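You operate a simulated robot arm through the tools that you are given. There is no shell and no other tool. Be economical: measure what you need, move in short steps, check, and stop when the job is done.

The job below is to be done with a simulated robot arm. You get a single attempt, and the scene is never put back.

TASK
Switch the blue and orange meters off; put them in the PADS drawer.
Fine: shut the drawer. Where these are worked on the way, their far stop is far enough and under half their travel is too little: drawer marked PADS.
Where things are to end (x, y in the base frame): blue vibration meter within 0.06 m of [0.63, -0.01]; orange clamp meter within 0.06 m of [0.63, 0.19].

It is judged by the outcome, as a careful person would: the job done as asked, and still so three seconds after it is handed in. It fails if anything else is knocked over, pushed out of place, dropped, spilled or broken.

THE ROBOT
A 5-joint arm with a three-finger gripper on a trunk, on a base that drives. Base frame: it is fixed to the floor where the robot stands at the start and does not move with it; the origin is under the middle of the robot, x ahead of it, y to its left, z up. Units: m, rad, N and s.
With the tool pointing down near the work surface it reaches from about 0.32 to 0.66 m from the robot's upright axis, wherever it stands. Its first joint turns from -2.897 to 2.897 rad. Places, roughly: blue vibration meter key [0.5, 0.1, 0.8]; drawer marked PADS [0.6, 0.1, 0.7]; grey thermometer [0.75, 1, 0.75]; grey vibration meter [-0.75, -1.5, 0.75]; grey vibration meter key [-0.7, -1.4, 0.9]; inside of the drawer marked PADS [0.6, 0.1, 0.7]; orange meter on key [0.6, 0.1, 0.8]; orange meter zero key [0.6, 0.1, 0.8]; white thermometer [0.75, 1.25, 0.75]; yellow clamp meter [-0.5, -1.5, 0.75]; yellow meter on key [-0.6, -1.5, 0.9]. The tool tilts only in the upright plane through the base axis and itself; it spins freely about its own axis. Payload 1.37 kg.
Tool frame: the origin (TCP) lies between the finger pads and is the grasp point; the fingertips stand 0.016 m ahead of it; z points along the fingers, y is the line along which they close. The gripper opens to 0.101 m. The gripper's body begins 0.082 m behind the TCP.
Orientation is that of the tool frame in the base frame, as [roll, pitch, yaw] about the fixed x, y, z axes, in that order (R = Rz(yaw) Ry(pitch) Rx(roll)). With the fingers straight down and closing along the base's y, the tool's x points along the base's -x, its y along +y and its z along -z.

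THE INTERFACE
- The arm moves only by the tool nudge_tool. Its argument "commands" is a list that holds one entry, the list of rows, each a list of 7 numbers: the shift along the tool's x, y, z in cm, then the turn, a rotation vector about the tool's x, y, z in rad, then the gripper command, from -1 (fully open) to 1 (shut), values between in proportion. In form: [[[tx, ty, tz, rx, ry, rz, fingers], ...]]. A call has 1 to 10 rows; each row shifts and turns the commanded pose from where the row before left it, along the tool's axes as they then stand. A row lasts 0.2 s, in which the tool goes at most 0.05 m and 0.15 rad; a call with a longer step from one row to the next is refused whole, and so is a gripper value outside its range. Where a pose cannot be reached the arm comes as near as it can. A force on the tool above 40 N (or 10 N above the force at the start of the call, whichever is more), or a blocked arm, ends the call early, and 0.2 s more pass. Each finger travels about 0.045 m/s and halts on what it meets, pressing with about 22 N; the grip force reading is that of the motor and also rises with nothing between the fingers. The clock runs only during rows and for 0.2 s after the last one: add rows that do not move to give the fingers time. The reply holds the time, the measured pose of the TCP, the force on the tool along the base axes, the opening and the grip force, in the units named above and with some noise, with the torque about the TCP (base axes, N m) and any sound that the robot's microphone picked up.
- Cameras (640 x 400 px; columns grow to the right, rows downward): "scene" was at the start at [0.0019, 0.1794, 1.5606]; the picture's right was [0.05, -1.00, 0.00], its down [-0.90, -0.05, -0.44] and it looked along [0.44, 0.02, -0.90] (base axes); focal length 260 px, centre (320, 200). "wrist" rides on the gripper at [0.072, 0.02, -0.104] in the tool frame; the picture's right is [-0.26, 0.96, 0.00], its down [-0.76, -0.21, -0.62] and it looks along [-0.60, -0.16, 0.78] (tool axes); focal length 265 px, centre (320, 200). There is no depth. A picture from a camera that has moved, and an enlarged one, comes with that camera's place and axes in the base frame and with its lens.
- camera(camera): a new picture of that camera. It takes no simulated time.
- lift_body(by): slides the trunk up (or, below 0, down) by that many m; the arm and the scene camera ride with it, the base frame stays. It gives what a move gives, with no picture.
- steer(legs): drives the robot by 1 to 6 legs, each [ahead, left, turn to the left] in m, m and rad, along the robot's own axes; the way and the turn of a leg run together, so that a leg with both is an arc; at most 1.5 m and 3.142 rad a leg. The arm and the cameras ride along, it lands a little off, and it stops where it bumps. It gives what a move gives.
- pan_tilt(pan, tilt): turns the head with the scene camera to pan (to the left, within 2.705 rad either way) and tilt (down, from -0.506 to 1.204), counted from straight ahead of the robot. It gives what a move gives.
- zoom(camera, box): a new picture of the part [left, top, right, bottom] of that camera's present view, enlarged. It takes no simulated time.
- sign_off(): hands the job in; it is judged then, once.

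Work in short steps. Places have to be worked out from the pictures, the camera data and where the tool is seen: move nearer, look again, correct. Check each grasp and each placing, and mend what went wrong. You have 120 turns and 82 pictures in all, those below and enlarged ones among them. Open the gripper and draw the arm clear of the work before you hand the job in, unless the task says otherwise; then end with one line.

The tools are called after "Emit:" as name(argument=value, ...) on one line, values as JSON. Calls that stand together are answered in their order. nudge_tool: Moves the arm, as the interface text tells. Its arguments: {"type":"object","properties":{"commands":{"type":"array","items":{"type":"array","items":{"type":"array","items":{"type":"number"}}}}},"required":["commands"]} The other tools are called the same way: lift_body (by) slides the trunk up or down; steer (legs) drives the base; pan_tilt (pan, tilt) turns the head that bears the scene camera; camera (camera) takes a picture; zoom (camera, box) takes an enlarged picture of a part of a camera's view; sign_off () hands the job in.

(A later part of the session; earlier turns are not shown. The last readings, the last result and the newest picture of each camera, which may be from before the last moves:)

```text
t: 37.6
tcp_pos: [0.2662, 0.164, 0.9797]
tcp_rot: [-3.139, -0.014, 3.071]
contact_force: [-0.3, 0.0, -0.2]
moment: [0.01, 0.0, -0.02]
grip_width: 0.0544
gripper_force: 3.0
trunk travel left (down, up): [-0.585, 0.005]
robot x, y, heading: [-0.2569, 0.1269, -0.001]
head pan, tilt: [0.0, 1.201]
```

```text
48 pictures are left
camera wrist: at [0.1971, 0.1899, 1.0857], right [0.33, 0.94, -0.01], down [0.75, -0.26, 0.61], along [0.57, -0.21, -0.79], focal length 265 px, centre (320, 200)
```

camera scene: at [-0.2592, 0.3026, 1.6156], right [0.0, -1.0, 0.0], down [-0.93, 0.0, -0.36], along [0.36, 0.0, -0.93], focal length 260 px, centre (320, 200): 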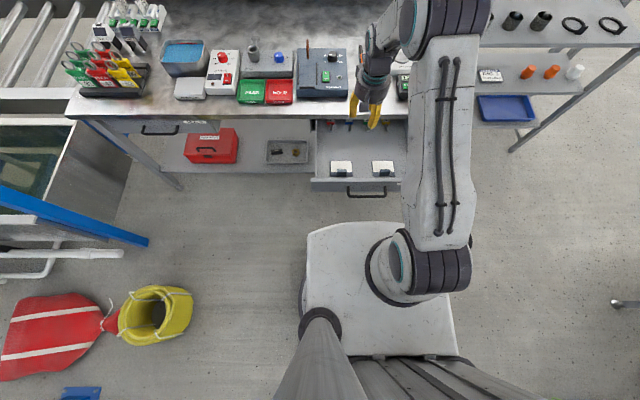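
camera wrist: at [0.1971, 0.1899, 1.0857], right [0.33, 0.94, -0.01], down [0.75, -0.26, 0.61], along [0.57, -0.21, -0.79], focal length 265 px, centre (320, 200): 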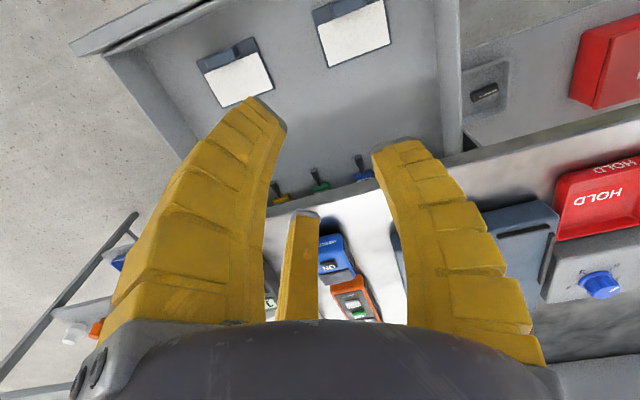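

The open drawer holds two pad packs in front (closed-x ≈0.54) and three probes at the back, with a free strip between around x≈0.34 now. To reach the orange meter I drive 17 cm ahead, staying short of the handle.

Emit:
steer(legs=[[0.17, -0.01, 0]])

Emit:
camera(camera="scene")

Emit:
camera(camera="wrist")

```text
t: 39.0
tcp_pos: [0.4338, 0.157, 0.9793]
tcp_rot: [-3.139, -0.013, 3.075]
contact_force: [0.5, -0.8, -0.2]
moment: [-0.02, 0.05, 0.0]
grip_width: 0.0544
gripper_force: 2.9
trunk travel left (down, up): [-0.585, 0.005]
robot x, y, heading: [-0.0906, 0.1183, -0.002]
head pan, tilt: [0.0, 1.201]
```

```text
47 pictures are left
camera scene: at [-0.0921, 0.2928, 1.6155], right [0.0, -1.0, 0.0], down [-0.93, 0.0, -0.36], along [0.36, 0.0, -0.93], focal length 260 px, centre (320, 200)
```

scene: 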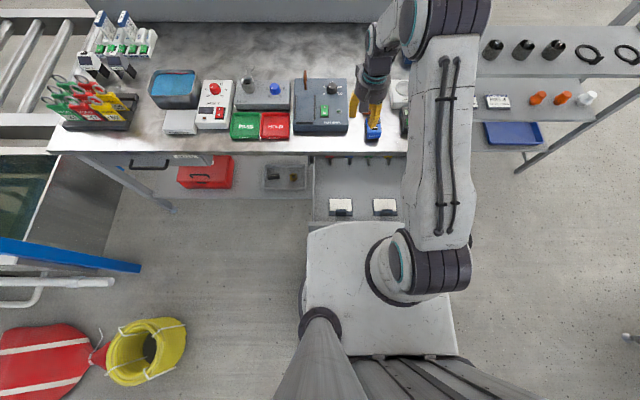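

```text
46 pictures are left
camera wrist: at [0.3642, 0.1822, 1.0852], right [0.33, 0.94, -0.01], down [0.75, -0.26, 0.61], along [0.57, -0.2, -0.79], focal length 265 px, centre (320, 200)
```

wrist: 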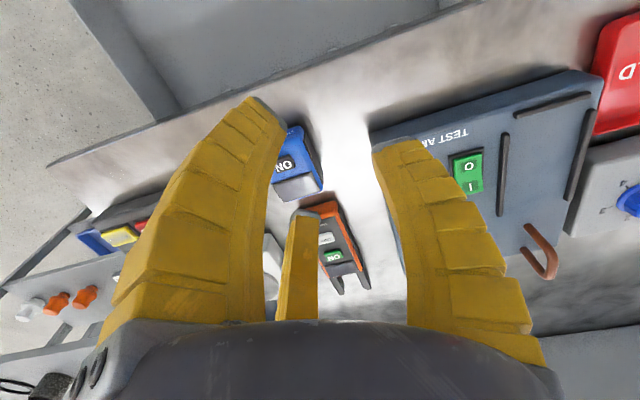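

No bump. Blue is next: centre about (0.495, 0.101). I straighten the spin, open to ~8.5 cm and go above it.

Emit:
nudge_tool(commands=[[[0, 0, 0, 0, 0, -0.067, -0.7], [-3, -2.8, 2, 0, 0, 0, -0.7], [-3.1, -2.8, 3, 0, 0, 0, -0.7], [0, 0, 2.5, 0, 0, 0, -0.7], [0, 0, 0, 0, 0, 0, -0.7]]])

Emit:
camera(camera="wrist")

```text
refused: row 3 steps farther than a row can; nothing moved
```

```text
45 pictures are left
camera wrist: at [0.3642, 0.1822, 1.0852], right [0.33, 0.94, -0.01], down [0.75, -0.26, 0.61], along [0.57, -0.2, -0.79], focal length 265 px, centre (320, 200)
```

wrist: 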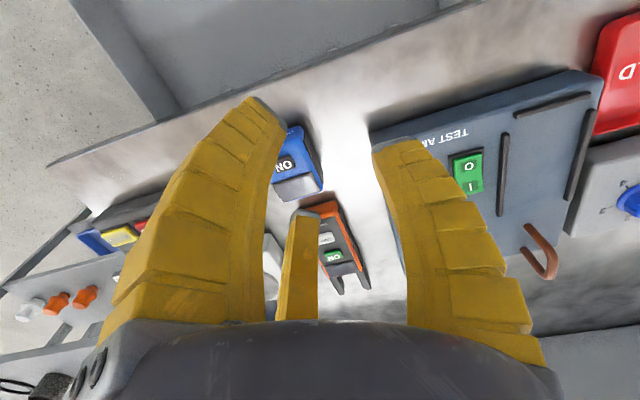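

One row was too long; I resend in smaller rows.

Emit:
nudge_tool(commands=[[[0, 0, 0, 0, 0, -0.067, -0.7], [-2, -2.8, 2, 0, 0, 0, -0.7], [-2, -2.8, 2, 0, 0, 0, -0.7], [-2.1, 0, 3.5, 0, 0, 0, -0.7], [0, 0, 0, 0, 0, 0, -0.7]]])

Emit:
camera(camera="wrist")

```text
t: 40.2
tcp_pos: [0.4946, 0.0979, 0.9036]
tcp_rot: [-3.14, -0.012, -3.141]
contact_force: [0.4, -0.2, -0.2]
moment: [-0.03, 0.01, 0.02]
grip_width: 0.0876
gripper_force: 1.3
trunk travel left (down, up): [-0.585, 0.005]
robot x, y, heading: [-0.0897, 0.1189, 0.005]
head pan, tilt: [0.0, 1.201]
```

```text
44 pictures are left
camera wrist: at [0.4234, 0.12, 1.0091], right [0.26, 0.96, 0.0], down [0.76, -0.21, 0.61], along [0.59, -0.16, -0.79], focal length 265 px, centre (320, 200)
```

wrist: 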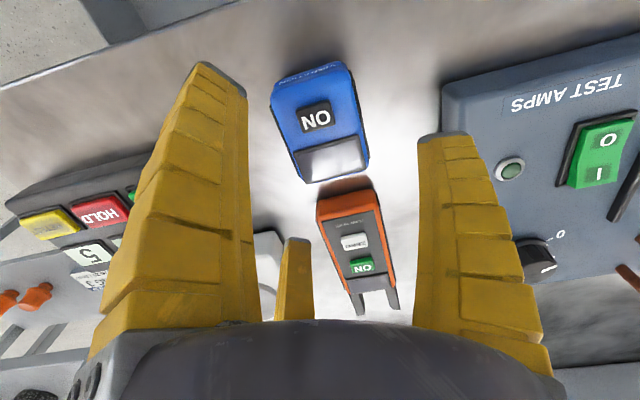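

Blue is centred between the fingers. I descend to TCP z≈0.822.

Emit:
nudge_tool(commands=[[[0, 0.2, 3, 0, 0, 0, -0.7], [0, 0, 3, 0, 0, 0, -0.7], [0, 0, 1.2, 0, 0, 0, -0.7], [0, 0, 0.9, 0, 0, 0, -0.7], [0, 0, 0, 0, 0, 0, -0.7]]])

Emit:
camera(camera="wrist")

```text
t: 41.4
tcp_pos: [0.4939, 0.1022, 0.8232]
tcp_rot: [3.139, -0.009, 3.14]
contact_force: [6.3, 0.5, 7.1]
moment: [-0.22, -0.17, 0.19]
grip_width: 0.0937
gripper_force: 4.0
trunk travel left (down, up): [-0.585, 0.005]
robot x, y, heading: [-0.0841, 0.1171, 0.004]
head pan, tilt: [0.0, 1.201]
```

```text
43 pictures are left
camera wrist: at [0.4223, 0.1222, 0.9289], right [0.26, 0.96, 0.0], down [0.76, -0.21, 0.61], along [0.59, -0.16, -0.79], focal length 265 px, centre (320, 200)
```

wrist: 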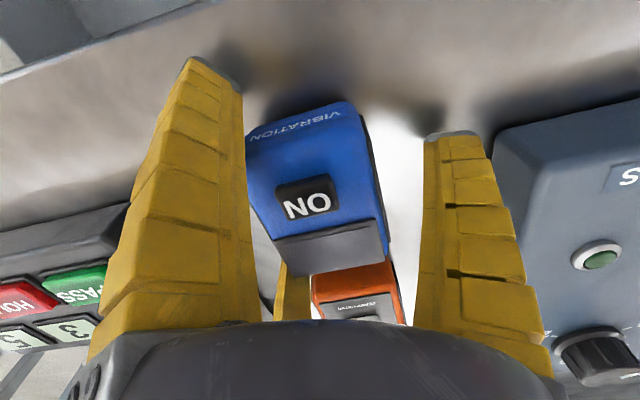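

Slight contact (7 N): the tips touch the table at about z≈0.806. I lift 4 mm and close.

Emit:
nudge_tool(commands=[[[0, 0, -0.4, 0, 0, 0, -0.5], [0, 0, 0, 0, 0, 0, 0.0], [0, 0, 0, 0, 0, 0, 0.5], [0, 0, 0, 0, 0, 0, 1], [0, 0, 0, 0, 0, 0, 1], [0, 0, 0, 0, 0, 0, 1]]])

Emit:
camera(camera="wrist")

```text
t: 42.8
tcp_pos: [0.4927, 0.1008, 0.8269]
tcp_rot: [-3.141, -0.014, 3.141]
contact_force: [-0.4, 0.2, -3.6]
moment: [0.03, 0.02, 0.0]
grip_width: 0.0859
gripper_force: 21.6
trunk travel left (down, up): [-0.585, 0.005]
robot x, y, heading: [-0.0924, 0.1216, 0.004]
head pan, tilt: [0.0, 1.201]
```

```text
42 pictures are left
camera wrist: at [0.4214, 0.1222, 0.9328], right [0.26, 0.96, 0.0], down [0.76, -0.21, 0.61], along [0.59, -0.16, -0.79], focal length 265 px, centre (320, 200)
```

wrist: 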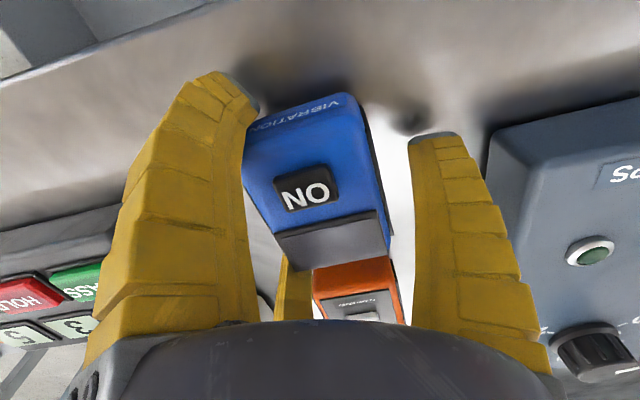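

The opening still reads 8.6 cm with motor force on: one finger seems to have met the meter first. I wait two more rows to see whether it moves.

Emit:
nudge_tool(commands=[[[0, 0, 0, 0, 0, 0, 1], [0, 0, 0, 0, 0, 0, 1], [0, 0, 0, 0, 0, 0, 1]]])

Emit:
camera(camera="wrist")

```text
t: 43.6
tcp_pos: [0.493, 0.1008, 0.8276]
tcp_rot: [3.141, -0.013, 3.141]
contact_force: [1.0, 0.0, -4.8]
moment: [-0.02, 0.02, 0.03]
grip_width: 0.0858
gripper_force: 22.3
trunk travel left (down, up): [-0.585, 0.005]
robot x, y, heading: [-0.0899, 0.1163, -0.0]
head pan, tilt: [0.0, 1.201]
```

```text
41 pictures are left
camera wrist: at [0.4215, 0.1223, 0.9328], right [0.26, 0.96, 0.0], down [0.76, -0.21, 0.61], along [0.59, -0.16, -0.79], focal length 265 px, centre (320, 200)
```

wrist: 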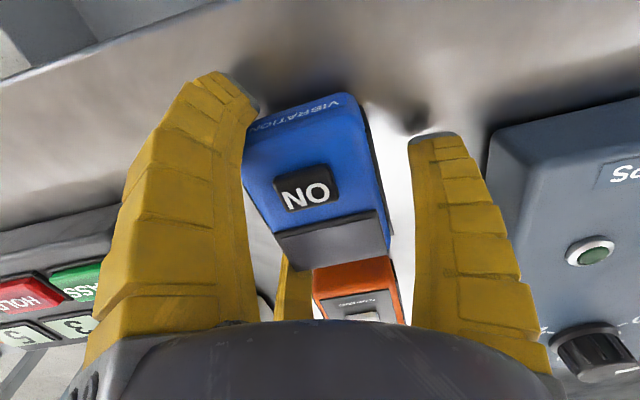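

The pictures show the hand really has three fingers at 120° (a thumb on tool +y, two on the -y side); two of them met blue's end faces. I open, lift, and turn the hand so the thumb takes the free front end and the other two take blue's sides.

Emit:
nudge_tool(commands=[[[0, 0, 0, 0, 0, 0, -1], [0, 0, 0, 0, 0, 0, -1], [0, 0, -3, 0, 0, 0, -1], [0, 0, -4, 0, 0, 0, -1], [0, 0, 0, 0, 0, 0, -1]]])

Emit:
nudge_tool(commands=[[[0, 0, 0, 0, 0, -0.15, -1], [0, 0, 0, 0, 0, -0.15, -1], [0, 0, 0, 0, 0, -0.15, -1], [0, 0, 0, 0, 0, -0.15, -1], [0, 0, 0, 0, 0, -0.15, -1], [0, 0, 0, 0, 0, -0.15, -1], [0, 0, 0, 0, 0, -0.15, -1], [0, 0, 0, 0, 0, -0.15, -1], [0, 0, 0, 0, 0, -0.15, -1], [0, 0, 0, 0, 0, -0.15, -1]]])

Emit:
camera(camera="wrist")

Emit:
zoom(camera="scene", box=[300, 60, 440, 240])

```text
t: 44.8
tcp_pos: [0.4957, 0.1028, 0.8972]
tcp_rot: [-3.141, -0.013, 3.141]
contact_force: [0.0, 0.3, -0.7]
moment: [-0.02, 0.0, -0.03]
grip_width: 0.1006
gripper_force: 0.0
trunk travel left (down, up): [-0.585, 0.005]
robot x, y, heading: [-0.0876, 0.1168, -0.001]
head pan, tilt: [0.0, 1.201]
```

```text
t: 47.0
tcp_pos: [0.4936, 0.1024, 0.8976]
tcp_rot: [3.128, 0.0, -1.637]
contact_force: [0.2, -0.4, 0.3]
moment: [-0.02, 0.0, -0.01]
grip_width: 0.1007
gripper_force: 0.1
trunk travel left (down, up): [-0.585, 0.005]
robot x, y, heading: [-0.0871, 0.1167, -0.001]
head pan, tilt: [0.0, 1.201]
```

```text
40 pictures are left
camera wrist: at [0.4695, 0.0332, 1.0025], right [-0.94, 0.33, 0.01], down [0.27, 0.74, 0.62], along [0.19, 0.59, -0.79], focal length 265 px, centre (320, 200)
```

wrist: 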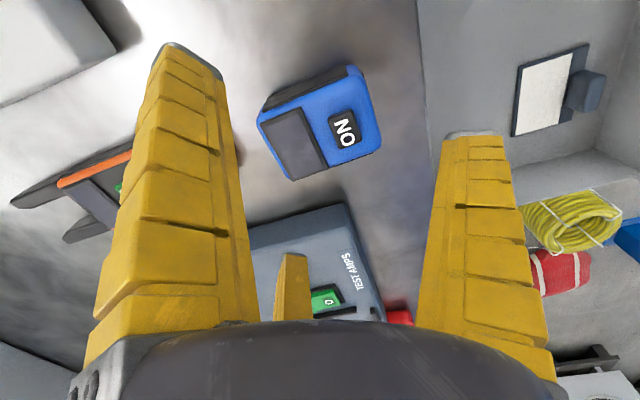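

```text
2.22 times, centred on (370, 150) of scene
camera zoom: at [-0.0935, 0.2928, 1.6155], right [0.0, -1.0, 0.0], down [-0.93, 0.0, -0.36], along [0.36, 0.0, -0.93], focal length 577 px, centre (209, 311)
```

zoom: 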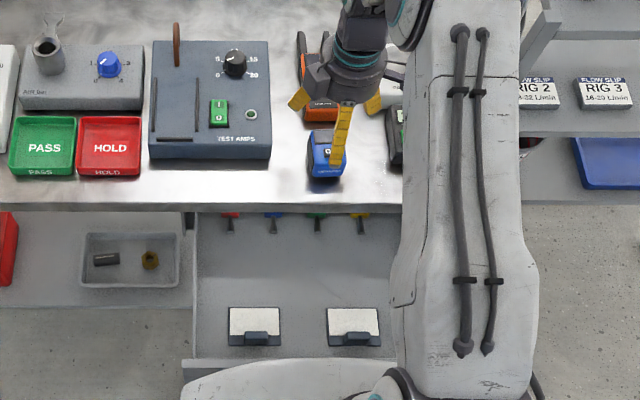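

Now blue's centre reads (0.49, 0.108). I trim the spin, shift to TCP (0.487, 0.108) and descend with the hand fully open.

Emit:
nudge_tool(commands=[[[0, 0, 0, 0, 0, -0.067, -1], [-0.55, 0.65, 0, 0, 0, 0, -1], [0, 0, 3, 0, 0, 0, -1], [0, 0, 3, 0, 0, 0, -1], [0, 0, 1.2, 0, 0, 0, -1], [0, 0, 0.5, 0, 0, 0, -1], [0, 0, 0.5, 0, 0, 0, -1]]])

Emit:
camera(camera="wrist")

```text
t: 48.6
tcp_pos: [0.4859, 0.1096, 0.8147]
tcp_rot: [3.128, 0.001, -1.573]
contact_force: [0.0, -0.2, -0.1]
moment: [0.01, -0.03, 0.02]
grip_width: 0.1008
gripper_force: 0.1
trunk travel left (down, up): [-0.585, 0.005]
robot x, y, heading: [-0.088, 0.1154, 0.001]
head pan, tilt: [0.0, 1.201]
```

```text
38 pictures are left
camera wrist: at [0.4659, 0.0385, 0.9204], right [-0.96, 0.27, 0.01], down [0.22, 0.76, 0.62], along [0.16, 0.6, -0.79], focal length 265 px, centre (320, 200)
```

wrist: 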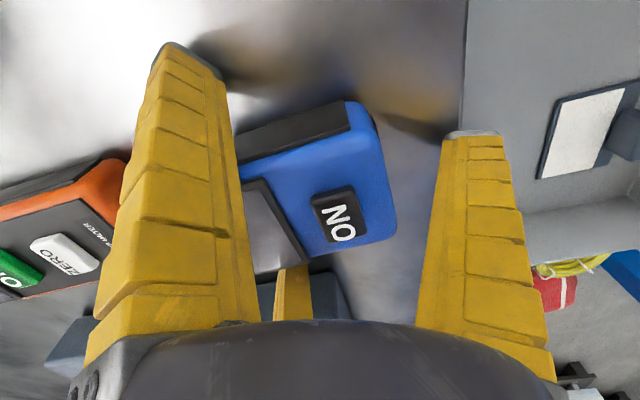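

No contact and blue is enclosed. I close the hand.

Emit:
nudge_tool(commands=[[[0, 0, 0, 0, 0, 0, 0], [0, 0, 0, 0, 0, 0, 0.5], [0, 0, 0, 0, 0, 0, 1], [0, 0, 0, 0, 0, 0, 1], [0, 0, 0, 0, 0, 0, 1], [0, 0, 0, 0, 0, 0, 1]]])

Emit:
camera(camera="wrist")

```text
t: 50.0
tcp_pos: [0.4865, 0.1098, 0.8162]
tcp_rot: [3.13, 0.0, -1.575]
contact_force: [3.7, 3.2, 5.4]
moment: [-0.04, -0.29, 0.1]
grip_width: 0.0609
gripper_force: 21.9
trunk travel left (down, up): [-0.585, 0.005]
robot x, y, heading: [-0.089, 0.1166, 0.001]
head pan, tilt: [0.0, 1.201]
```

```text
37 pictures are left
camera wrist: at [0.4663, 0.0392, 0.9211], right [-0.96, 0.27, 0.01], down [0.22, 0.76, 0.62], along [0.16, 0.6, -0.79], focal length 265 px, centre (320, 200)
```

wrist: 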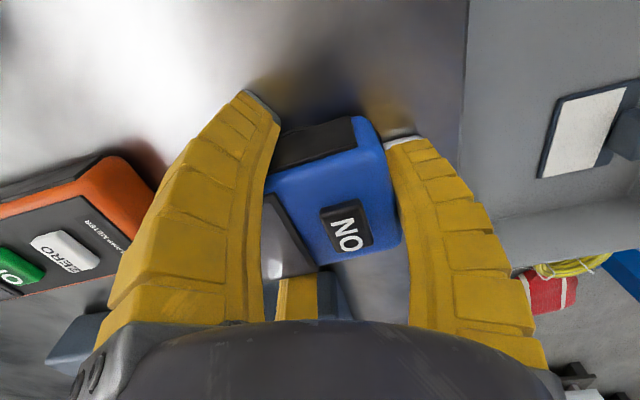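

Gripped at 6.1 cm as expected. I lift 10 cm and check.

Emit:
nudge_tool(commands=[[[0, 0, -1, 0, 0, 0, 1], [0, 0, -2, 0, 0, 0, 1], [0, 0, -3, 0, 0, 0, 1], [0, 0, -3, 0, 0, 0, 1], [0, 0, 0, 0, 0, 0, 1]]])

Emit:
camera(camera="wrist")

```text
t: 51.2
tcp_pos: [0.4849, 0.1087, 0.9071]
tcp_rot: [3.127, 0.001, -1.575]
contact_force: [-0.4, 0.1, -0.4]
moment: [0.0, -0.01, 0.03]
grip_width: 0.0
gripper_force: 21.5
trunk travel left (down, up): [-0.585, 0.005]
robot x, y, heading: [-0.0904, 0.117, 0.002]
head pan, tilt: [0.0, 1.201]
```

```text
36 pictures are left
camera wrist: at [0.4657, 0.038, 1.0119], right [-0.96, 0.27, 0.01], down [0.22, 0.76, 0.62], along [0.16, 0.6, -0.79], focal length 265 px, centre (320, 200)
```

wrist: 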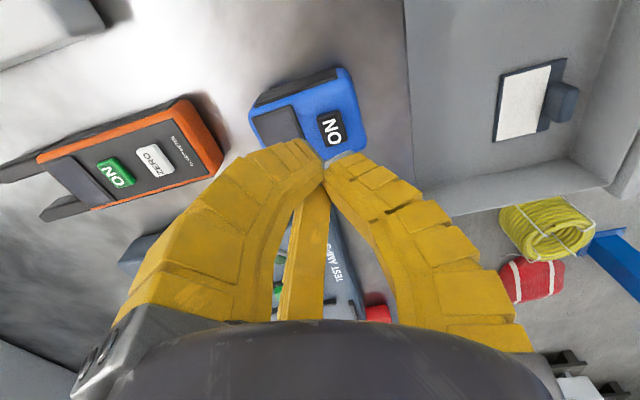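

The grip slipped off the rounded upper edges; blue stayed in place at (0.492, 0.111). I need a deeper grasp: open, and descend until the tips feel the table.

Emit:
nudge_tool(commands=[[[-0.1, -0.2, 0, 0, 0, 0, -1], [0, 0, 0, 0, 0, 0, -1], [0, 0, 0, 0, 0, 0, -1], [0, 0, 0, 0, 0, 0, -1], [0, 0, 0, 0, 0, 0, -1], [0, 0, 3, 0, 0, 0, -1], [0, 0, 3, 0, 0, 0, -1], [0, 0, 3, 0, 0, 0, -1], [0, 0, 0.4, 0, 0, 0, -1], [0, 0, 0, 0, 0, 0, -1]]])

Emit:
nudge_tool(commands=[[[0, 0, 0.3, 0, 0, 0, -1], [0, 0, 0.3, 0, 0, 0, -1], [0, 0, 0.3, 0, 0, 0, -1], [0, 0, 0, 0, 0, 0, -1]]])

```text
t: 53.4
tcp_pos: [0.487, 0.1095, 0.8091]
tcp_rot: [3.128, 0.002, -1.573]
contact_force: [0.6, -0.7, -0.5]
moment: [-0.01, 0.0, 0.02]
grip_width: 0.1006
gripper_force: 0.0
trunk travel left (down, up): [-0.585, 0.005]
robot x, y, heading: [-0.0909, 0.1132, 0.003]
head pan, tilt: [0.0, 1.201]
```

```text
t: 54.2
tcp_pos: [0.4878, 0.1094, 0.8082]
tcp_rot: [3.136, -0.001, -1.575]
contact_force: [-13.3, 0.5, 20.9]
moment: [-0.06, -0.59, -0.1]
grip_width: 0.1013
gripper_force: 0.1
trunk travel left (down, up): [-0.585, 0.005]
robot x, y, heading: [-0.0888, 0.1194, 0.004]
head pan, tilt: [0.0, 1.201]
stopped in row 4: the force on the tool passed its limit at 42 N (the readings are from after the stop); the commanded pose is now the measured one
```

The tips touch the table at TCP z≈0.807. I grasp this time at z≈0.810 (6 mm deeper than before), close, and lift just 1.5 cm slowly.

Emit:
nudge_tool(commands=[[[0, 0, -0.25, 0, 0, 0, -1], [0, 0, 0, 0, 0, 0, 0], [0, 0, 0, 0, 0, 0, 1], [0, 0, 0, 0, 0, 0, 1], [0, 0, 0, 0, 0, 0, 1], [0, 0, 0, 0, 0, 0, 1], [0, 0, 0, 0, 0, 0, 1]]])

Emit:
camera(camera="wrist")

```text
t: 55.9
tcp_pos: [0.4901, 0.1099, 0.8124]
tcp_rot: [-3.14, 0.001, -1.574]
contact_force: [-4.5, -0.6, 33.9]
moment: [0.03, 0.15, -0.04]
grip_width: 0.0776
gripper_force: 27.8
trunk travel left (down, up): [-0.585, 0.005]
robot x, y, heading: [-0.0884, 0.1199, 0.005]
head pan, tilt: [0.0, 1.201]
```

```text
35 pictures are left
camera wrist: at [0.4692, 0.0392, 0.9172], right [-0.96, 0.27, 0.0], down [0.21, 0.76, 0.62], along [0.17, 0.6, -0.78], focal length 265 px, centre (320, 200)
```

wrist: 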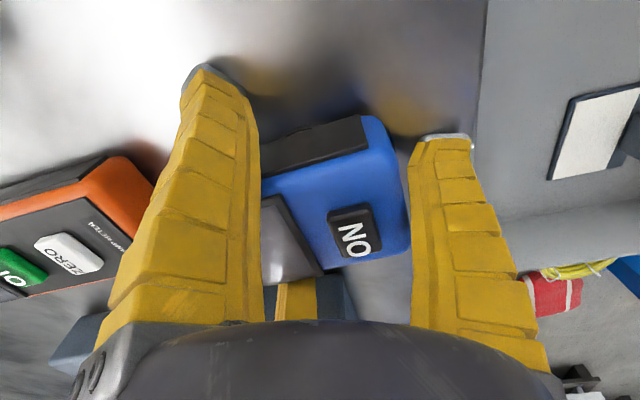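

Closing makes the tips swing lower, so they jammed on the table (34 N). I ease off: open, rise to z≈0.817, close again, and lift in 3 mm rows.

Emit:
nudge_tool(commands=[[[0, 0, 0, 0, 0, 0, -0.8], [0, 0, -0.5, 0, 0, 0, -0.8], [0, 0, 0, 0, 0, 0, 0], [0, 0, 0, 0, 0, 0, 1], [0, 0, 0, 0, 0, 0, 1], [0, 0, 0, 0, 0, 0, 1], [0, 0, 0, 0, 0, 0, 1], [0, 0, 0, 0, 0, 0, 1]]])

Emit:
nudge_tool(commands=[[[0, 0, -0.3, 0, 0, 0, 1], [0, 0, -0.3, 0, 0, 0, 1], [0, 0, -0.3, 0, 0, 0, 1], [0, 0, 0, 0, 0, 0, 1]]])

Emit:
camera(camera="wrist")

```text
t: 57.6
tcp_pos: [0.4913, 0.1135, 0.8143]
tcp_rot: [3.14, -0.002, -1.573]
contact_force: [6.1, 4.6, 21.3]
moment: [0.36, -0.43, 0.13]
grip_width: 0.0647
gripper_force: 22.0
trunk travel left (down, up): [-0.585, 0.005]
robot x, y, heading: [-0.0882, 0.1196, 0.004]
head pan, tilt: [0.0, 1.201]
```

```text
t: 58.6
tcp_pos: [0.4893, 0.11, 0.8214]
tcp_rot: [3.131, 0.0, -1.575]
contact_force: [-1.2, -0.9, -4.0]
moment: [0.01, 0.01, -0.04]
grip_width: 0.0609
gripper_force: 22.5
trunk travel left (down, up): [-0.585, 0.005]
robot x, y, heading: [-0.0879, 0.1147, 0.005]
head pan, tilt: [0.0, 1.201]
```

```text
34 pictures are left
camera wrist: at [0.4693, 0.0389, 0.926], right [-0.96, 0.27, 0.01], down [0.22, 0.76, 0.62], along [0.16, 0.6, -0.79], focal length 265 px, centre (320, 200)
```

wrist: 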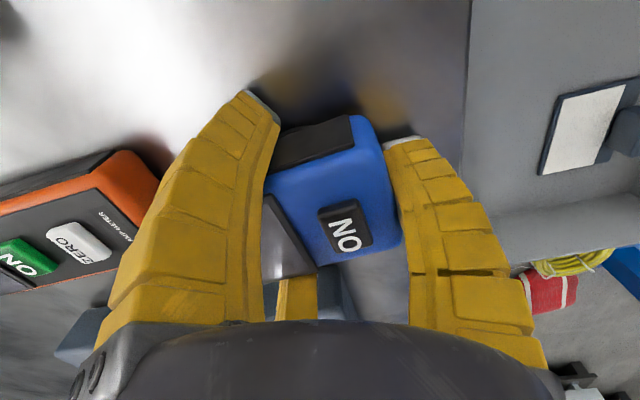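

Held now: the tool bears −4 N and the opening stays 6.1 cm. I continue lifting slowly.

Emit:
nudge_tool(commands=[[[0, 0, -0.3, 0, 0, 0, 1], [0, 0, -0.4, 0, 0, 0, 1], [0, 0, -0.5, 0, 0, 0, 1], [0, 0, -0.6, 0, 0, 0, 1], [0, 0, -0.6, 0, 0, 0, 1], [0, 0, 0, 0, 0, 0, 1]]])

Emit:
camera(camera="wrist")

```text
t: 60.0
tcp_pos: [0.4902, 0.109, 0.8465]
tcp_rot: [3.135, -0.001, -1.575]
contact_force: [-0.2, 0.3, -4.2]
moment: [0.01, 0.04, 0.01]
grip_width: 0.0608
gripper_force: 21.8
trunk travel left (down, up): [-0.585, 0.005]
robot x, y, heading: [-0.0879, 0.1199, 0.004]
head pan, tilt: [0.0, 1.201]
```

```text
33 pictures are left
camera wrist: at [0.4706, 0.0391, 0.9516], right [-0.96, 0.27, 0.01], down [0.21, 0.76, 0.62], along [0.16, 0.6, -0.79], focal length 265 px, centre (320, 200)
```

wrist: 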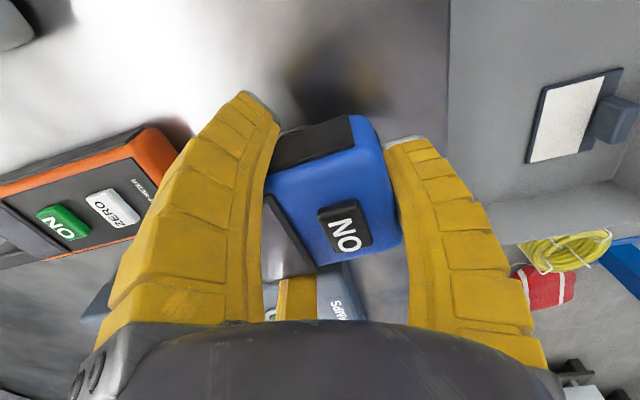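

Blue is held (≈0.43 kg) and hanging level. From the scene view the free strip in the drawer is x 0.28–0.41 with packs at y 0–0.09 and 0.17–0.26; I'll set blue at about (0.347, 0.012). I carry it up and back slowly.

Emit:
nudge_tool(commands=[[[0, 0, -0.8, 0, 0, 0, 1], [0, 0, -1.0, 0, 0, 0, 1], [0, 0.5, -1.0, 0, 0, 0, 1], [0.5, 1.0, -1.0, 0, 0, 0, 1], [1.0, 1.3, 0, 0, 0, 0, 1], [1.0, 1.5, 0, 0, 0, 0, 1], [1.0, 1.5, 0, 0, 0, 0, 1], [1.0, 1.5, 0, 0, 0, 0, 1], [1.0, 1.5, 0, 0, 0, 0, 1], [1.0, 1.3, 0, 0, 0, 0, 1]]])

Emit:
nudge_tool(commands=[[[1.0, 1.3, 0, 0, 0, 0, 1], [1.0, 1.3, 0, 0, 0, 0, 1], [0.8, 1.0, 0, 0, 0, 0, 1], [0.5, 0.6, 0, 0, 0, 0, 1], [0, 0, 0, 0, 0, 0, 1]]])

Emit:
camera(camera="wrist")

Emit:
camera(camera="scene")

```text
t: 62.2
tcp_pos: [0.3877, 0.0454, 0.8842]
tcp_rot: [3.134, 0.002, -1.575]
contact_force: [-0.7, 0.7, -4.6]
moment: [0.0, -0.02, 0.0]
grip_width: 0.0608
gripper_force: 22.2
trunk travel left (down, up): [-0.585, 0.005]
robot x, y, heading: [-0.0881, 0.1184, 0.005]
head pan, tilt: [0.0, 1.201]
```

```text
t: 63.5
tcp_pos: [0.3478, 0.0134, 0.8856]
tcp_rot: [3.134, 0.002, -1.574]
contact_force: [1.1, 0.8, -3.2]
moment: [0.0, 0.0, 0.02]
grip_width: 0.0606
gripper_force: 22.0
trunk travel left (down, up): [-0.585, 0.005]
robot x, y, heading: [-0.0871, 0.1176, 0.0]
head pan, tilt: [0.0, 1.201]
```

```text
32 pictures are left
camera wrist: at [0.3268, -0.0587, 0.991], right [-0.96, 0.27, 0.01], down [0.21, 0.75, 0.62], along [0.16, 0.6, -0.78], focal length 265 px, centre (320, 200)
```

wrist: 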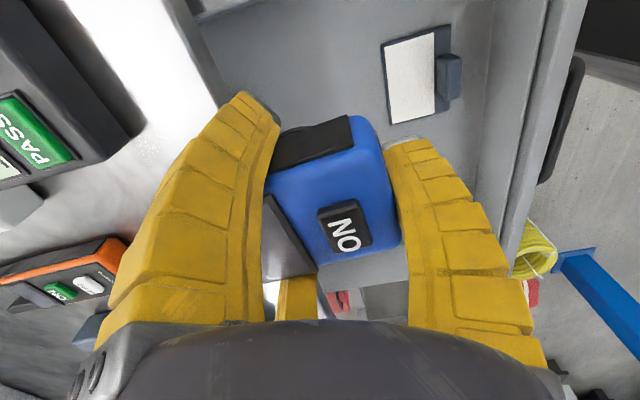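

```text
31 pictures are left
camera scene: at [-0.0933, 0.2928, 1.6155], right [0.0, -1.0, 0.0], down [-0.93, 0.0, -0.36], along [0.36, 0.0, -0.93], focal length 260 px, centre (320, 200)
```

scene: 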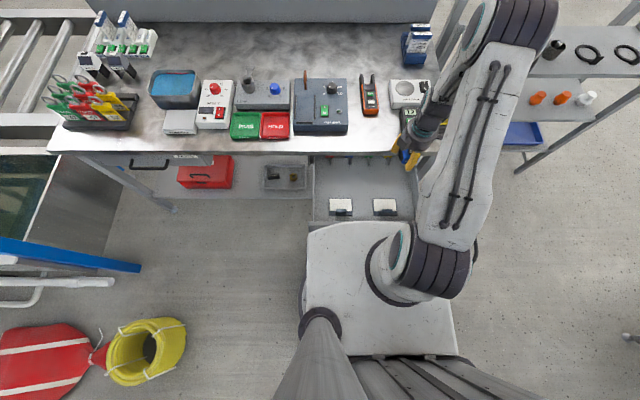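

Positions agree: pack's far edge is x≈0.275, right wall y≈−0.055. I trim to (0.338, 0.017) and descend 12 cm.

Emit:
nudge_tool(commands=[[[-0.3, 0.8, 0.5, 0, 0, 0, 1], [0, 0, 1.2, 0, 0, 0, 1], [0, 0, 1.5, 0, 0, 0, 1], [0, 0, 1.5, 0, 0, 0, 1], [0, 0, 1.5, 0, 0, 0, 1], [0, 0, 1.5, 0, 0, 0, 1], [0, 0, 1.5, 0, 0, 0, 1], [0, 0, 1.5, 0, 0, 0, 1], [0, 0, 1.0, 0, 0, 0, 1], [0, 0, 0, 0, 0, 0, 1]]])

Emit:
camera(camera="wrist")

```text
t: 65.7
tcp_pos: [0.3388, 0.0163, 0.7662]
tcp_rot: [3.134, 0.001, -1.575]
contact_force: [0.5, 0.0, -4.0]
moment: [-0.05, 0.01, -0.01]
grip_width: 0.0605
gripper_force: 22.1
trunk travel left (down, up): [-0.585, 0.005]
robot x, y, heading: [-0.0881, 0.1188, 0.005]
head pan, tilt: [0.0, 1.201]
```

```text
30 pictures are left
camera wrist: at [0.3193, -0.055, 0.8712], right [-0.96, 0.27, 0.01], down [0.21, 0.75, 0.62], along [0.16, 0.6, -0.78], focal length 265 px, centre (320, 200)
```

wrist: 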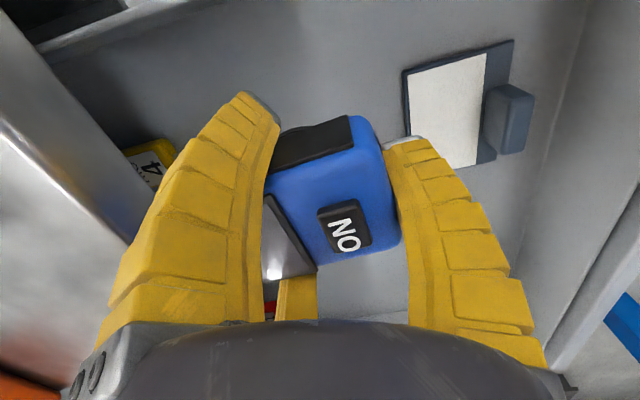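

Clear all round. I descend 4 cm more in small rows, watching the force.

Emit:
nudge_tool(commands=[[[0, 0, 0.8, 0, 0, 0, 1], [0, 0, 0.8, 0, 0, 0, 1], [0, 0, 0.6, 0, 0, 0, 1], [0, 0, 0.6, 0, 0, 0, 1], [0, 0, 0.5, 0, 0, 0, 1], [0, 0, 0.5, 0, 0, 0, 1]]])

Emit:
camera(camera="wrist")

```text
t: 67.0
tcp_pos: [0.3377, 0.0162, 0.73]
tcp_rot: [3.133, 0.003, -1.576]
contact_force: [-0.8, 0.5, -3.7]
moment: [0.04, 0.04, 0.03]
grip_width: 0.0609
gripper_force: 21.3
trunk travel left (down, up): [-0.585, 0.005]
robot x, y, heading: [-0.0886, 0.1162, -0.001]
head pan, tilt: [0.0, 1.201]
```

```text
29 pictures are left
camera wrist: at [0.3181, -0.0552, 0.8346], right [-0.96, 0.27, 0.01], down [0.21, 0.75, 0.62], along [0.16, 0.6, -0.78], focal length 265 px, centre (320, 200)
```

wrist: 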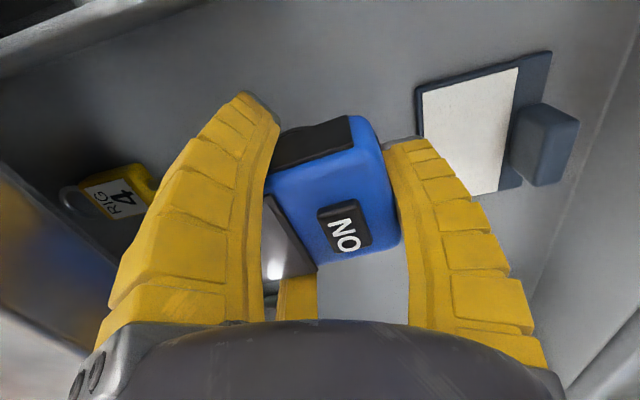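

Still free. Continue down in 4–5 mm rows.

Emit:
nudge_tool(commands=[[[0, 0, 0.5, 0, 0, 0, 1], [0, 0, 0.5, 0, 0, 0, 1], [0, 0, 0.4, 0, 0, 0, 1], [0, 0, 0.3, 0, 0, 0, 1]]])

```text
t: 68.0
tcp_pos: [0.3372, 0.0155, 0.7132]
tcp_rot: [3.136, 0.003, -1.574]
contact_force: [-0.6, -0.2, -3.7]
moment: [-0.04, 0.05, 0.01]
grip_width: 0.0607
gripper_force: 21.8
trunk travel left (down, up): [-0.585, 0.005]
robot x, y, heading: [-0.0863, 0.1148, 0.005]
head pan, tilt: [0.0, 1.201]
```

No contact yet at TCP 0.713; a little further.

Emit:
nudge_tool(commands=[[[0, 0, 0.4, 0, 0, 0, 1], [0, 0, 0.3, 0, 0, 0, 1], [0, 0, 0.3, 0, 0, 0, 1]]])

Emit:
camera(camera="wrist")

```text
t: 68.8
tcp_pos: [0.3383, 0.0144, 0.7033]
tcp_rot: [3.134, 0.001, -1.574]
contact_force: [-0.7, 0.7, -3.9]
moment: [0.01, 0.04, -0.04]
grip_width: 0.0605
gripper_force: 22.1
trunk travel left (down, up): [-0.585, 0.005]
robot x, y, heading: [-0.0898, 0.1179, 0.004]
head pan, tilt: [0.0, 1.201]
```

```text
28 pictures are left
camera wrist: at [0.3185, -0.0556, 0.8086], right [-0.96, 0.27, 0.01], down [0.21, 0.75, 0.62], along [0.16, 0.6, -0.78], focal length 265 px, centre (320, 200)
```

wrist: 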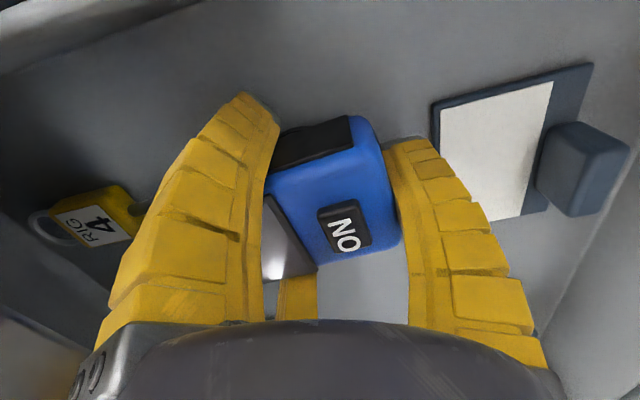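

Still hanging free with ~2 cm to the pack. Continue.

Emit:
nudge_tool(commands=[[[0, 0, 0.3, 0, 0, 0, 1], [0, 0, 0.3, 0, 0, 0, 1], [0, 0, 0.3, 0, 0, 0, 1]]])

```text
t: 69.7
tcp_pos: [0.3379, 0.0152, 0.6941]
tcp_rot: [3.136, 0.001, -1.575]
contact_force: [0.4, -0.1, -3.7]
moment: [0.05, 0.01, 0.01]
grip_width: 0.0605
gripper_force: 22.5
trunk travel left (down, up): [-0.585, 0.005]
robot x, y, heading: [-0.0864, 0.1183, 0.003]
head pan, tilt: [0.0, 1.201]
```

Still no floor at TCP 0.694; continue in 3 mm rows.

Emit:
nudge_tool(commands=[[[0, 0, 0.3, 0, 0, 0, 1], [0, 0, 0.3, 0, 0, 0, 1], [0, 0, 0.3, 0, 0, 0, 1]]])

```text
t: 70.5
tcp_pos: [0.3431, 0.0156, 0.6915]
tcp_rot: [-3.137, -0.002, -1.575]
contact_force: [0.3, 5.3, 24.3]
moment: [0.18, 0.41, -0.41]
grip_width: 0.0602
gripper_force: 22.1
trunk travel left (down, up): [-0.585, 0.005]
robot x, y, heading: [-0.0913, 0.1154, 0.002]
head pan, tilt: [0.0, 1.201]
stopped in row 3: the force on the tool passed its limit at 46 N (the readings are from after the stop); the commanded pose is now the measured one
```

Floor reached. I ease up 3 mm, open to ~8 cm (avoiding the pack and wall), and lift out.

Emit:
nudge_tool(commands=[[[0, 0, -0.2, 0, 0, 0, 1], [0, 0, 0, 0, 0, 0, -0.3], [0, 0, 0, 0, 0, 0, -0.55], [0, 0, 0, 0, 0, 0, -0.55], [0, 0, 0, 0, 0, 0, -0.55], [0, 0, -1, 0, 0, 0, -0.55], [0, 0, -2, 0, 0, 0, -0.55], [0, 0, -3, 0, 0, 0, -0.55], [0, 0, -3, 0, 0, 0, -0.55], [0, 0, 0, 0, 0, 0, -0.55]]])

Emit:
camera(camera="wrist")

```text
t: 72.7
tcp_pos: [0.3423, 0.015, 0.7805]
tcp_rot: [3.141, -0.001, -1.575]
contact_force: [-0.8, -1.2, 0.1]
moment: [0.01, 0.02, -0.04]
grip_width: 0.0807
gripper_force: 1.6
trunk travel left (down, up): [-0.585, 0.005]
robot x, y, heading: [-0.0896, 0.1173, 0.002]
head pan, tilt: [0.0, 1.201]
```

```text
27 pictures are left
camera wrist: at [0.3202, -0.055, 0.8862], right [-0.96, 0.27, 0.0], down [0.21, 0.76, 0.62], along [0.17, 0.6, -0.78], focal length 265 px, centre (320, 200)
```

wrist: 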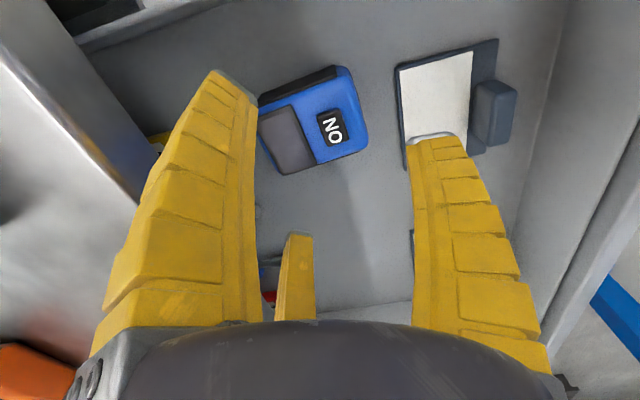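

Blue lies in the drawer, off, at about (0.346, 0.017). Next: raise and turn the hand to yaw 0 (thumb toward −y, camera looking back), which suits the orange grasp and lets me see the clearance between trunk and drawer.

Emit:
nudge_tool(commands=[[[0, 0, -4, 0, 0, 0, -0.55], [0, 0, -4, 0, 0, 0, -0.55], [0, 0, -4, 0, 0, -0.12, -0.55], [-4, 0, -2, 0, 0, -0.15, -0.55], [-3, 0, 0, 0, 0, -0.15, -0.55], [0, 0, 0, 0, 0, -0.15, -0.55], [0, 0, 0, 0, 0, -0.15, -0.55], [0, 0, 0, 0, 0, -0.15, -0.55]]])

Emit:
nudge_tool(commands=[[[0, 0, 0, 0, 0, -0.15, -1], [0, 0, 0, 0, 0, -0.15, -1], [0, 0, 0, 0, 0, -0.15, -1], [0, 0, 0, 0, 0, -0.15, -1], [0, 0, 0, 0, 0, -0.1, -1], [0, 0, 0, 0, 0, 0, -1]]])

Emit:
camera(camera="wrist")

Emit:
zoom(camera="scene", box=[290, 60, 450, 240])

```text
t: 74.5
tcp_pos: [0.3295, 0.084, 0.921]
tcp_rot: [-3.141, 0.0, -0.701]
contact_force: [0.0, 0.2, 0.0]
moment: [-0.01, 0.02, -0.03]
grip_width: 0.0807
gripper_force: 1.6
trunk travel left (down, up): [-0.585, 0.005]
robot x, y, heading: [-0.0885, 0.1136, 0.003]
head pan, tilt: [0.0, 1.201]
```

```text
t: 75.9
tcp_pos: [0.3282, 0.1596, 0.9195]
tcp_rot: [3.141, 0.0, -0.013]
contact_force: [0.5, 0.4, -0.2]
moment: [-0.01, -0.01, -0.01]
grip_width: 0.1005
gripper_force: 0.1
out of reach, approached as far as the arm can: row 4, 5
trunk travel left (down, up): [-0.585, 0.005]
robot x, y, heading: [-0.0881, 0.1166, 0.005]
head pan, tilt: [0.0, 1.201]
```

```text
26 pictures are left
camera wrist: at [0.3987, 0.1403, 1.0253], right [-0.28, -0.96, 0.0], down [-0.75, 0.22, 0.62], along [-0.6, 0.17, -0.78], focal length 265 px, centre (320, 200)
```

wrist: 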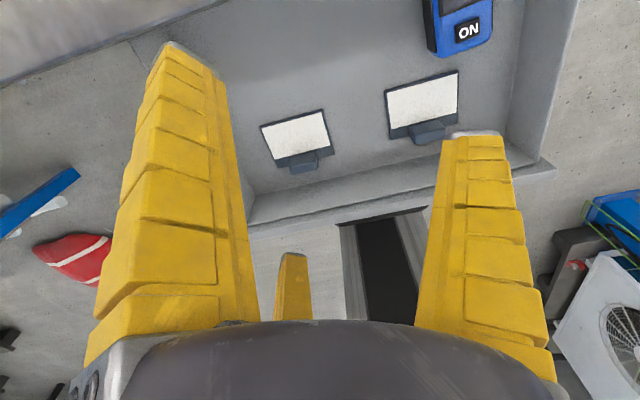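

```text
2.22 times, centred on (370, 150) of scene
camera zoom: at [-0.0937, 0.2929, 1.6155], right [0.0, -1.0, 0.0], down [-0.93, 0.0, -0.36], along [0.36, 0.0, -0.93], focal length 577 px, centre (209, 311)
```

zoom: 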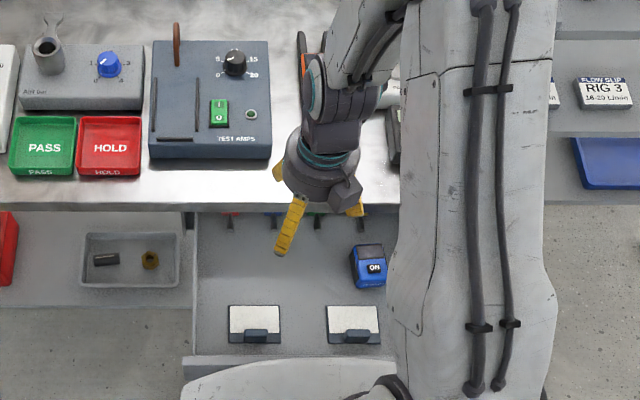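

The view back shows free space over the drawer front: the trunk column is far back and the carriage is above z≈0.83, so it can pass over the handle. I drive 9 cm ahead to bring the orange meter within reach.

Emit:
steer(legs=[[0.05, 0, 0]])

Emit:
steer(legs=[[0.045, 0, 0]])

Emit:
camera(camera="wrist")

```text
t: 76.8
tcp_pos: [0.3793, 0.1592, 0.9197]
tcp_rot: [-3.141, 0.001, -0.015]
contact_force: [0.2, -0.1, 0.0]
moment: [0.01, 0.03, -0.01]
grip_width: 0.1007
gripper_force: 0.0
trunk travel left (down, up): [-0.585, 0.005]
robot x, y, heading: [-0.0384, 0.1157, 0.01]
head pan, tilt: [0.0, 1.201]
```

```text
t: 77.7
tcp_pos: [0.4227, 0.159, 0.919]
tcp_rot: [3.141, 0.002, -0.012]
contact_force: [-0.8, 0.1, 0.2]
moment: [-0.03, 0.03, -0.02]
grip_width: 0.1006
gripper_force: 0.1
trunk travel left (down, up): [-0.585, 0.005]
robot x, y, heading: [0.0062, 0.1154, 0.007]
head pan, tilt: [0.0, 1.201]
```

```text
24 pictures are left
camera wrist: at [0.494, 0.1403, 1.0248], right [-0.28, -0.96, 0.0], down [-0.75, 0.22, 0.62], along [-0.6, 0.17, -0.78], focal length 265 px, centre (320, 200)
```

wrist: 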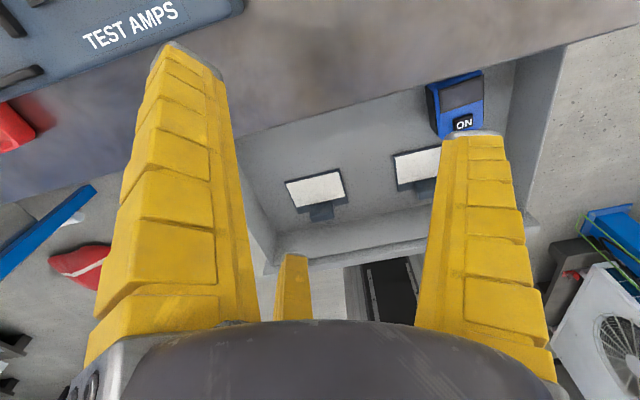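

No bump and the drawer is unmoved. I move the open hand over the orange meter, to about (0.635, 0.113).

Emit:
nudge_tool(commands=[[[2, 2.3, 0, 0, 0, 0, -1], [3, 2.3, 0, 0, 0, 0, -1], [4, 0, 0, 0, 0, 0, -1], [4, 0, 0, 0, 0, 0, -1], [4, 0, 0, 0, 0, 0, -1], [4, 0, 0, 0, 0, 0, -1], [0, 0, 0, 0, 0, 0, -1]]])

Emit:
camera(camera="wrist")

Emit:
zoom(camera="scene", box=[290, 40, 450, 240])

```text
t: 79.3
tcp_pos: [0.6252, 0.1799, 0.9192]
tcp_rot: [-3.141, 0.0, -0.02]
contact_force: [-0.4, 0.7, 0.1]
moment: [-0.01, 0.01, 0.01]
grip_width: 0.1006
gripper_force: 0.0
out of reach, approached as far as the arm can: row 1, 2, 3, 4, 6
trunk travel left (down, up): [-0.585, 0.005]
robot x, y, heading: [0.0048, 0.1174, 0.007]
head pan, tilt: [0.0, 1.201]
```

```text
23 pictures are left
camera wrist: at [0.6943, 0.1593, 1.0249], right [-0.28, -0.96, 0.0], down [-0.75, 0.22, 0.62], along [-0.6, 0.18, -0.78], focal length 265 px, centre (320, 200)
```

wrist: 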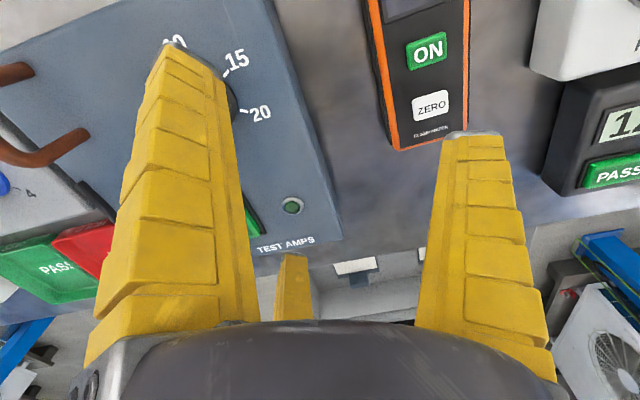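

```text
2.00 times, centred on (370, 140) of scene
camera zoom: at [0.0001, 0.2932, 1.6155], right [0.0, -1.0, 0.0], down [-0.93, 0.0, -0.36], along [0.36, 0.0, -0.93], focal length 519 px, centre (220, 320)
```

zoom: 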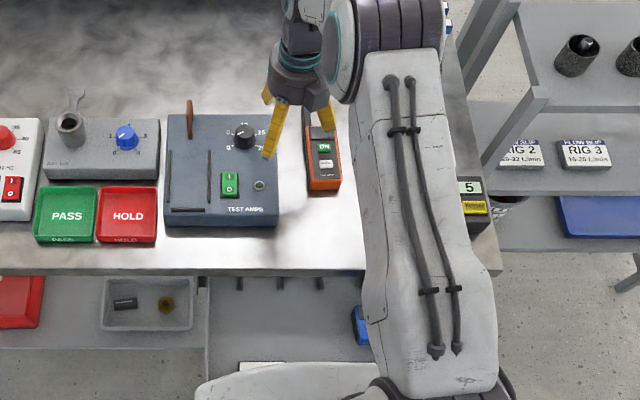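

The wrist's spin limit keeps yaw 0 from going further right. I turn the hand back by π (thumb to +y); there is room: orange spans y 0.073–0.132, the test box starts at 0.19. First I rise 3 cm.

Emit:
nudge_tool(commands=[[[0, 0, -3, 0, 0, 0.15, -1], [0, 0, 0, 0, 0, 0.15, -1], [0, 0, 0, 0, 0, 0.15, -1], [0, 0, 0, 0, 0, 0.15, -1], [0, 0, 0, 0, 0, 0.15, -1], [0, 0, 0, 0, 0, 0.15, -1], [0, 0, 0, 0, 0, 0.15, -1], [0, 0, 0, 0, 0, 0.15, -1], [0, 0, 0, 0, 0, 0.15, -1], [0, 0, 0, 0, 0, 0.15, -1]]])

Emit:
nudge_tool(commands=[[[0, 0, 0, 0, 0, 0.15, -1], [0, 0, 0, 0, 0, 0.15, -1], [0, 0, 0, 0, 0, 0.15, -1], [0, 0, 0, 0, 0, 0.15, -1], [0, 0, 0, 0, 0, 0.15, -1], [0, 0, 0, 0, 0, 0.15, -1], [0, 0, 0, 0, 0, 0.15, -1], [0, 0, 0, 0, 0, 0.15, -1], [0, 0, 0, 0, 0, 0.15, -1], [0, 0, 0, 0, 0, 0.15, -1]]])

```text
t: 81.5
tcp_pos: [0.6254, 0.1793, 0.9503]
tcp_rot: [3.141, 0.001, -1.517]
contact_force: [0.0, 0.8, 0.2]
moment: [0.0, 0.0, -0.03]
grip_width: 0.1008
gripper_force: 0.1
trunk travel left (down, up): [-0.585, 0.005]
robot x, y, heading: [0.0084, 0.1158, 0.002]
head pan, tilt: [0.0, 1.201]
```

```text
t: 83.7
tcp_pos: [0.6255, 0.1782, 0.9506]
tcp_rot: [3.141, 0.0, -3.015]
contact_force: [0.2, -0.3, 0.0]
moment: [0.02, 0.0, 0.0]
grip_width: 0.1005
gripper_force: 0.1
trunk travel left (down, up): [-0.585, 0.005]
robot x, y, heading: [0.0036, 0.1163, 0.005]
head pan, tilt: [0.0, 1.201]
```

Yaw is nearly π. I finish the turn, shift to (0.638, 0.093) and lower to z≈0.88, then look.

Emit:
nudge_tool(commands=[[[0, 0, 0, 0, 0, 0.126, -1], [-0.7, -3, 0, 0, 0, 0, -1], [-0.6, -3, 0, 0, 0, 0, -1], [0, -2.5, 2, 0, 0, 0, -1], [0, 0, 3, 0, 0, 0, -1], [0, 0, 2, 0, 0, 0, -1], [0, 0, 0, 0, 0, 0, -1]]])

Emit:
camera(camera="wrist")

```text
t: 85.3
tcp_pos: [0.6399, 0.0948, 0.8817]
tcp_rot: [3.141, 0.002, -3.138]
contact_force: [0.7, -0.9, -0.4]
moment: [0.03, 0.01, -0.05]
grip_width: 0.1008
gripper_force: 0.0
trunk travel left (down, up): [-0.585, 0.005]
robot x, y, heading: [0.005, 0.1185, 0.007]
head pan, tilt: [0.0, 1.201]
```

```text
21 pictures are left
camera wrist: at [0.5665, 0.115, 0.9861], right [0.26, 0.97, 0.0], down [0.76, -0.2, 0.62], along [0.6, -0.16, -0.78], focal length 265 px, centre (320, 200)
```

wrist: 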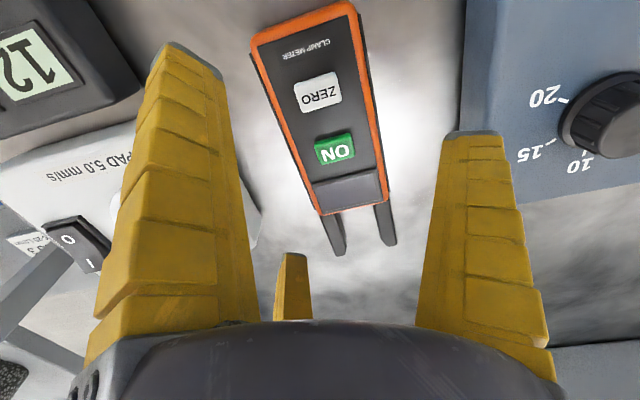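

Orange spans y 0.074–0.133, x 0.565–0.705 (jaws to 0.777), off. I descend to TCP z≈0.818 and close slowly.

Emit:
nudge_tool(commands=[[[0, 0, 2, 0, 0, 0, -1], [0, 0, 2, 0, 0, 0, -1], [0, 0, 1.4, 0, 0, 0, -1], [0, 0, 0.9, 0, 0, 0, -1], [0, 0, 0, 0, 0, 0, -1]]])

Emit:
nudge_tool(commands=[[[0, 0, 0, 0, 0, 0, 0], [0, 0, 0, 0, 0, 0, 1], [0, 0, 0, 0, 0, 0, 1], [0, 0, 0, 0, 0, 0, 1], [0, 0, 0, 0, 0, 0, 1], [0, 0, 0, 0, 0, 0, 1]]])

Emit:
camera(camera="wrist")

```text
t: 86.5
tcp_pos: [0.6387, 0.0939, 0.8172]
tcp_rot: [-3.14, 0.002, -3.138]
contact_force: [1.1, -1.2, 1.1]
moment: [-0.03, 0.11, 0.06]
grip_width: 0.1012
gripper_force: 0.1
trunk travel left (down, up): [-0.585, 0.005]
robot x, y, heading: [0.0056, 0.1167, 0.005]
head pan, tilt: [0.0, 1.201]
```

```text
t: 87.9
tcp_pos: [0.6392, 0.0955, 0.8177]
tcp_rot: [-3.141, 0.0, -3.139]
contact_force: [1.6, -1.9, 0.5]
moment: [-0.09, -0.16, -0.09]
grip_width: 0.0836
gripper_force: 21.9
trunk travel left (down, up): [-0.585, 0.005]
robot x, y, heading: [0.005, 0.1161, 0.005]
head pan, tilt: [0.0, 1.201]
```

```text
20 pictures are left
camera wrist: at [0.566, 0.1145, 0.9221], right [0.26, 0.97, 0.0], down [0.76, -0.2, 0.62], along [0.6, -0.16, -0.78], focal length 265 px, centre (320, 200)
```

wrist: 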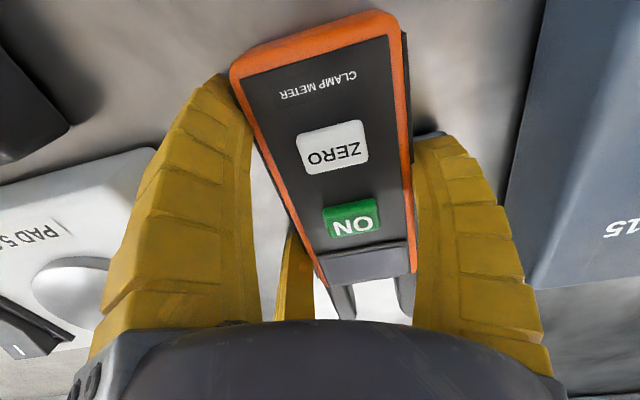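

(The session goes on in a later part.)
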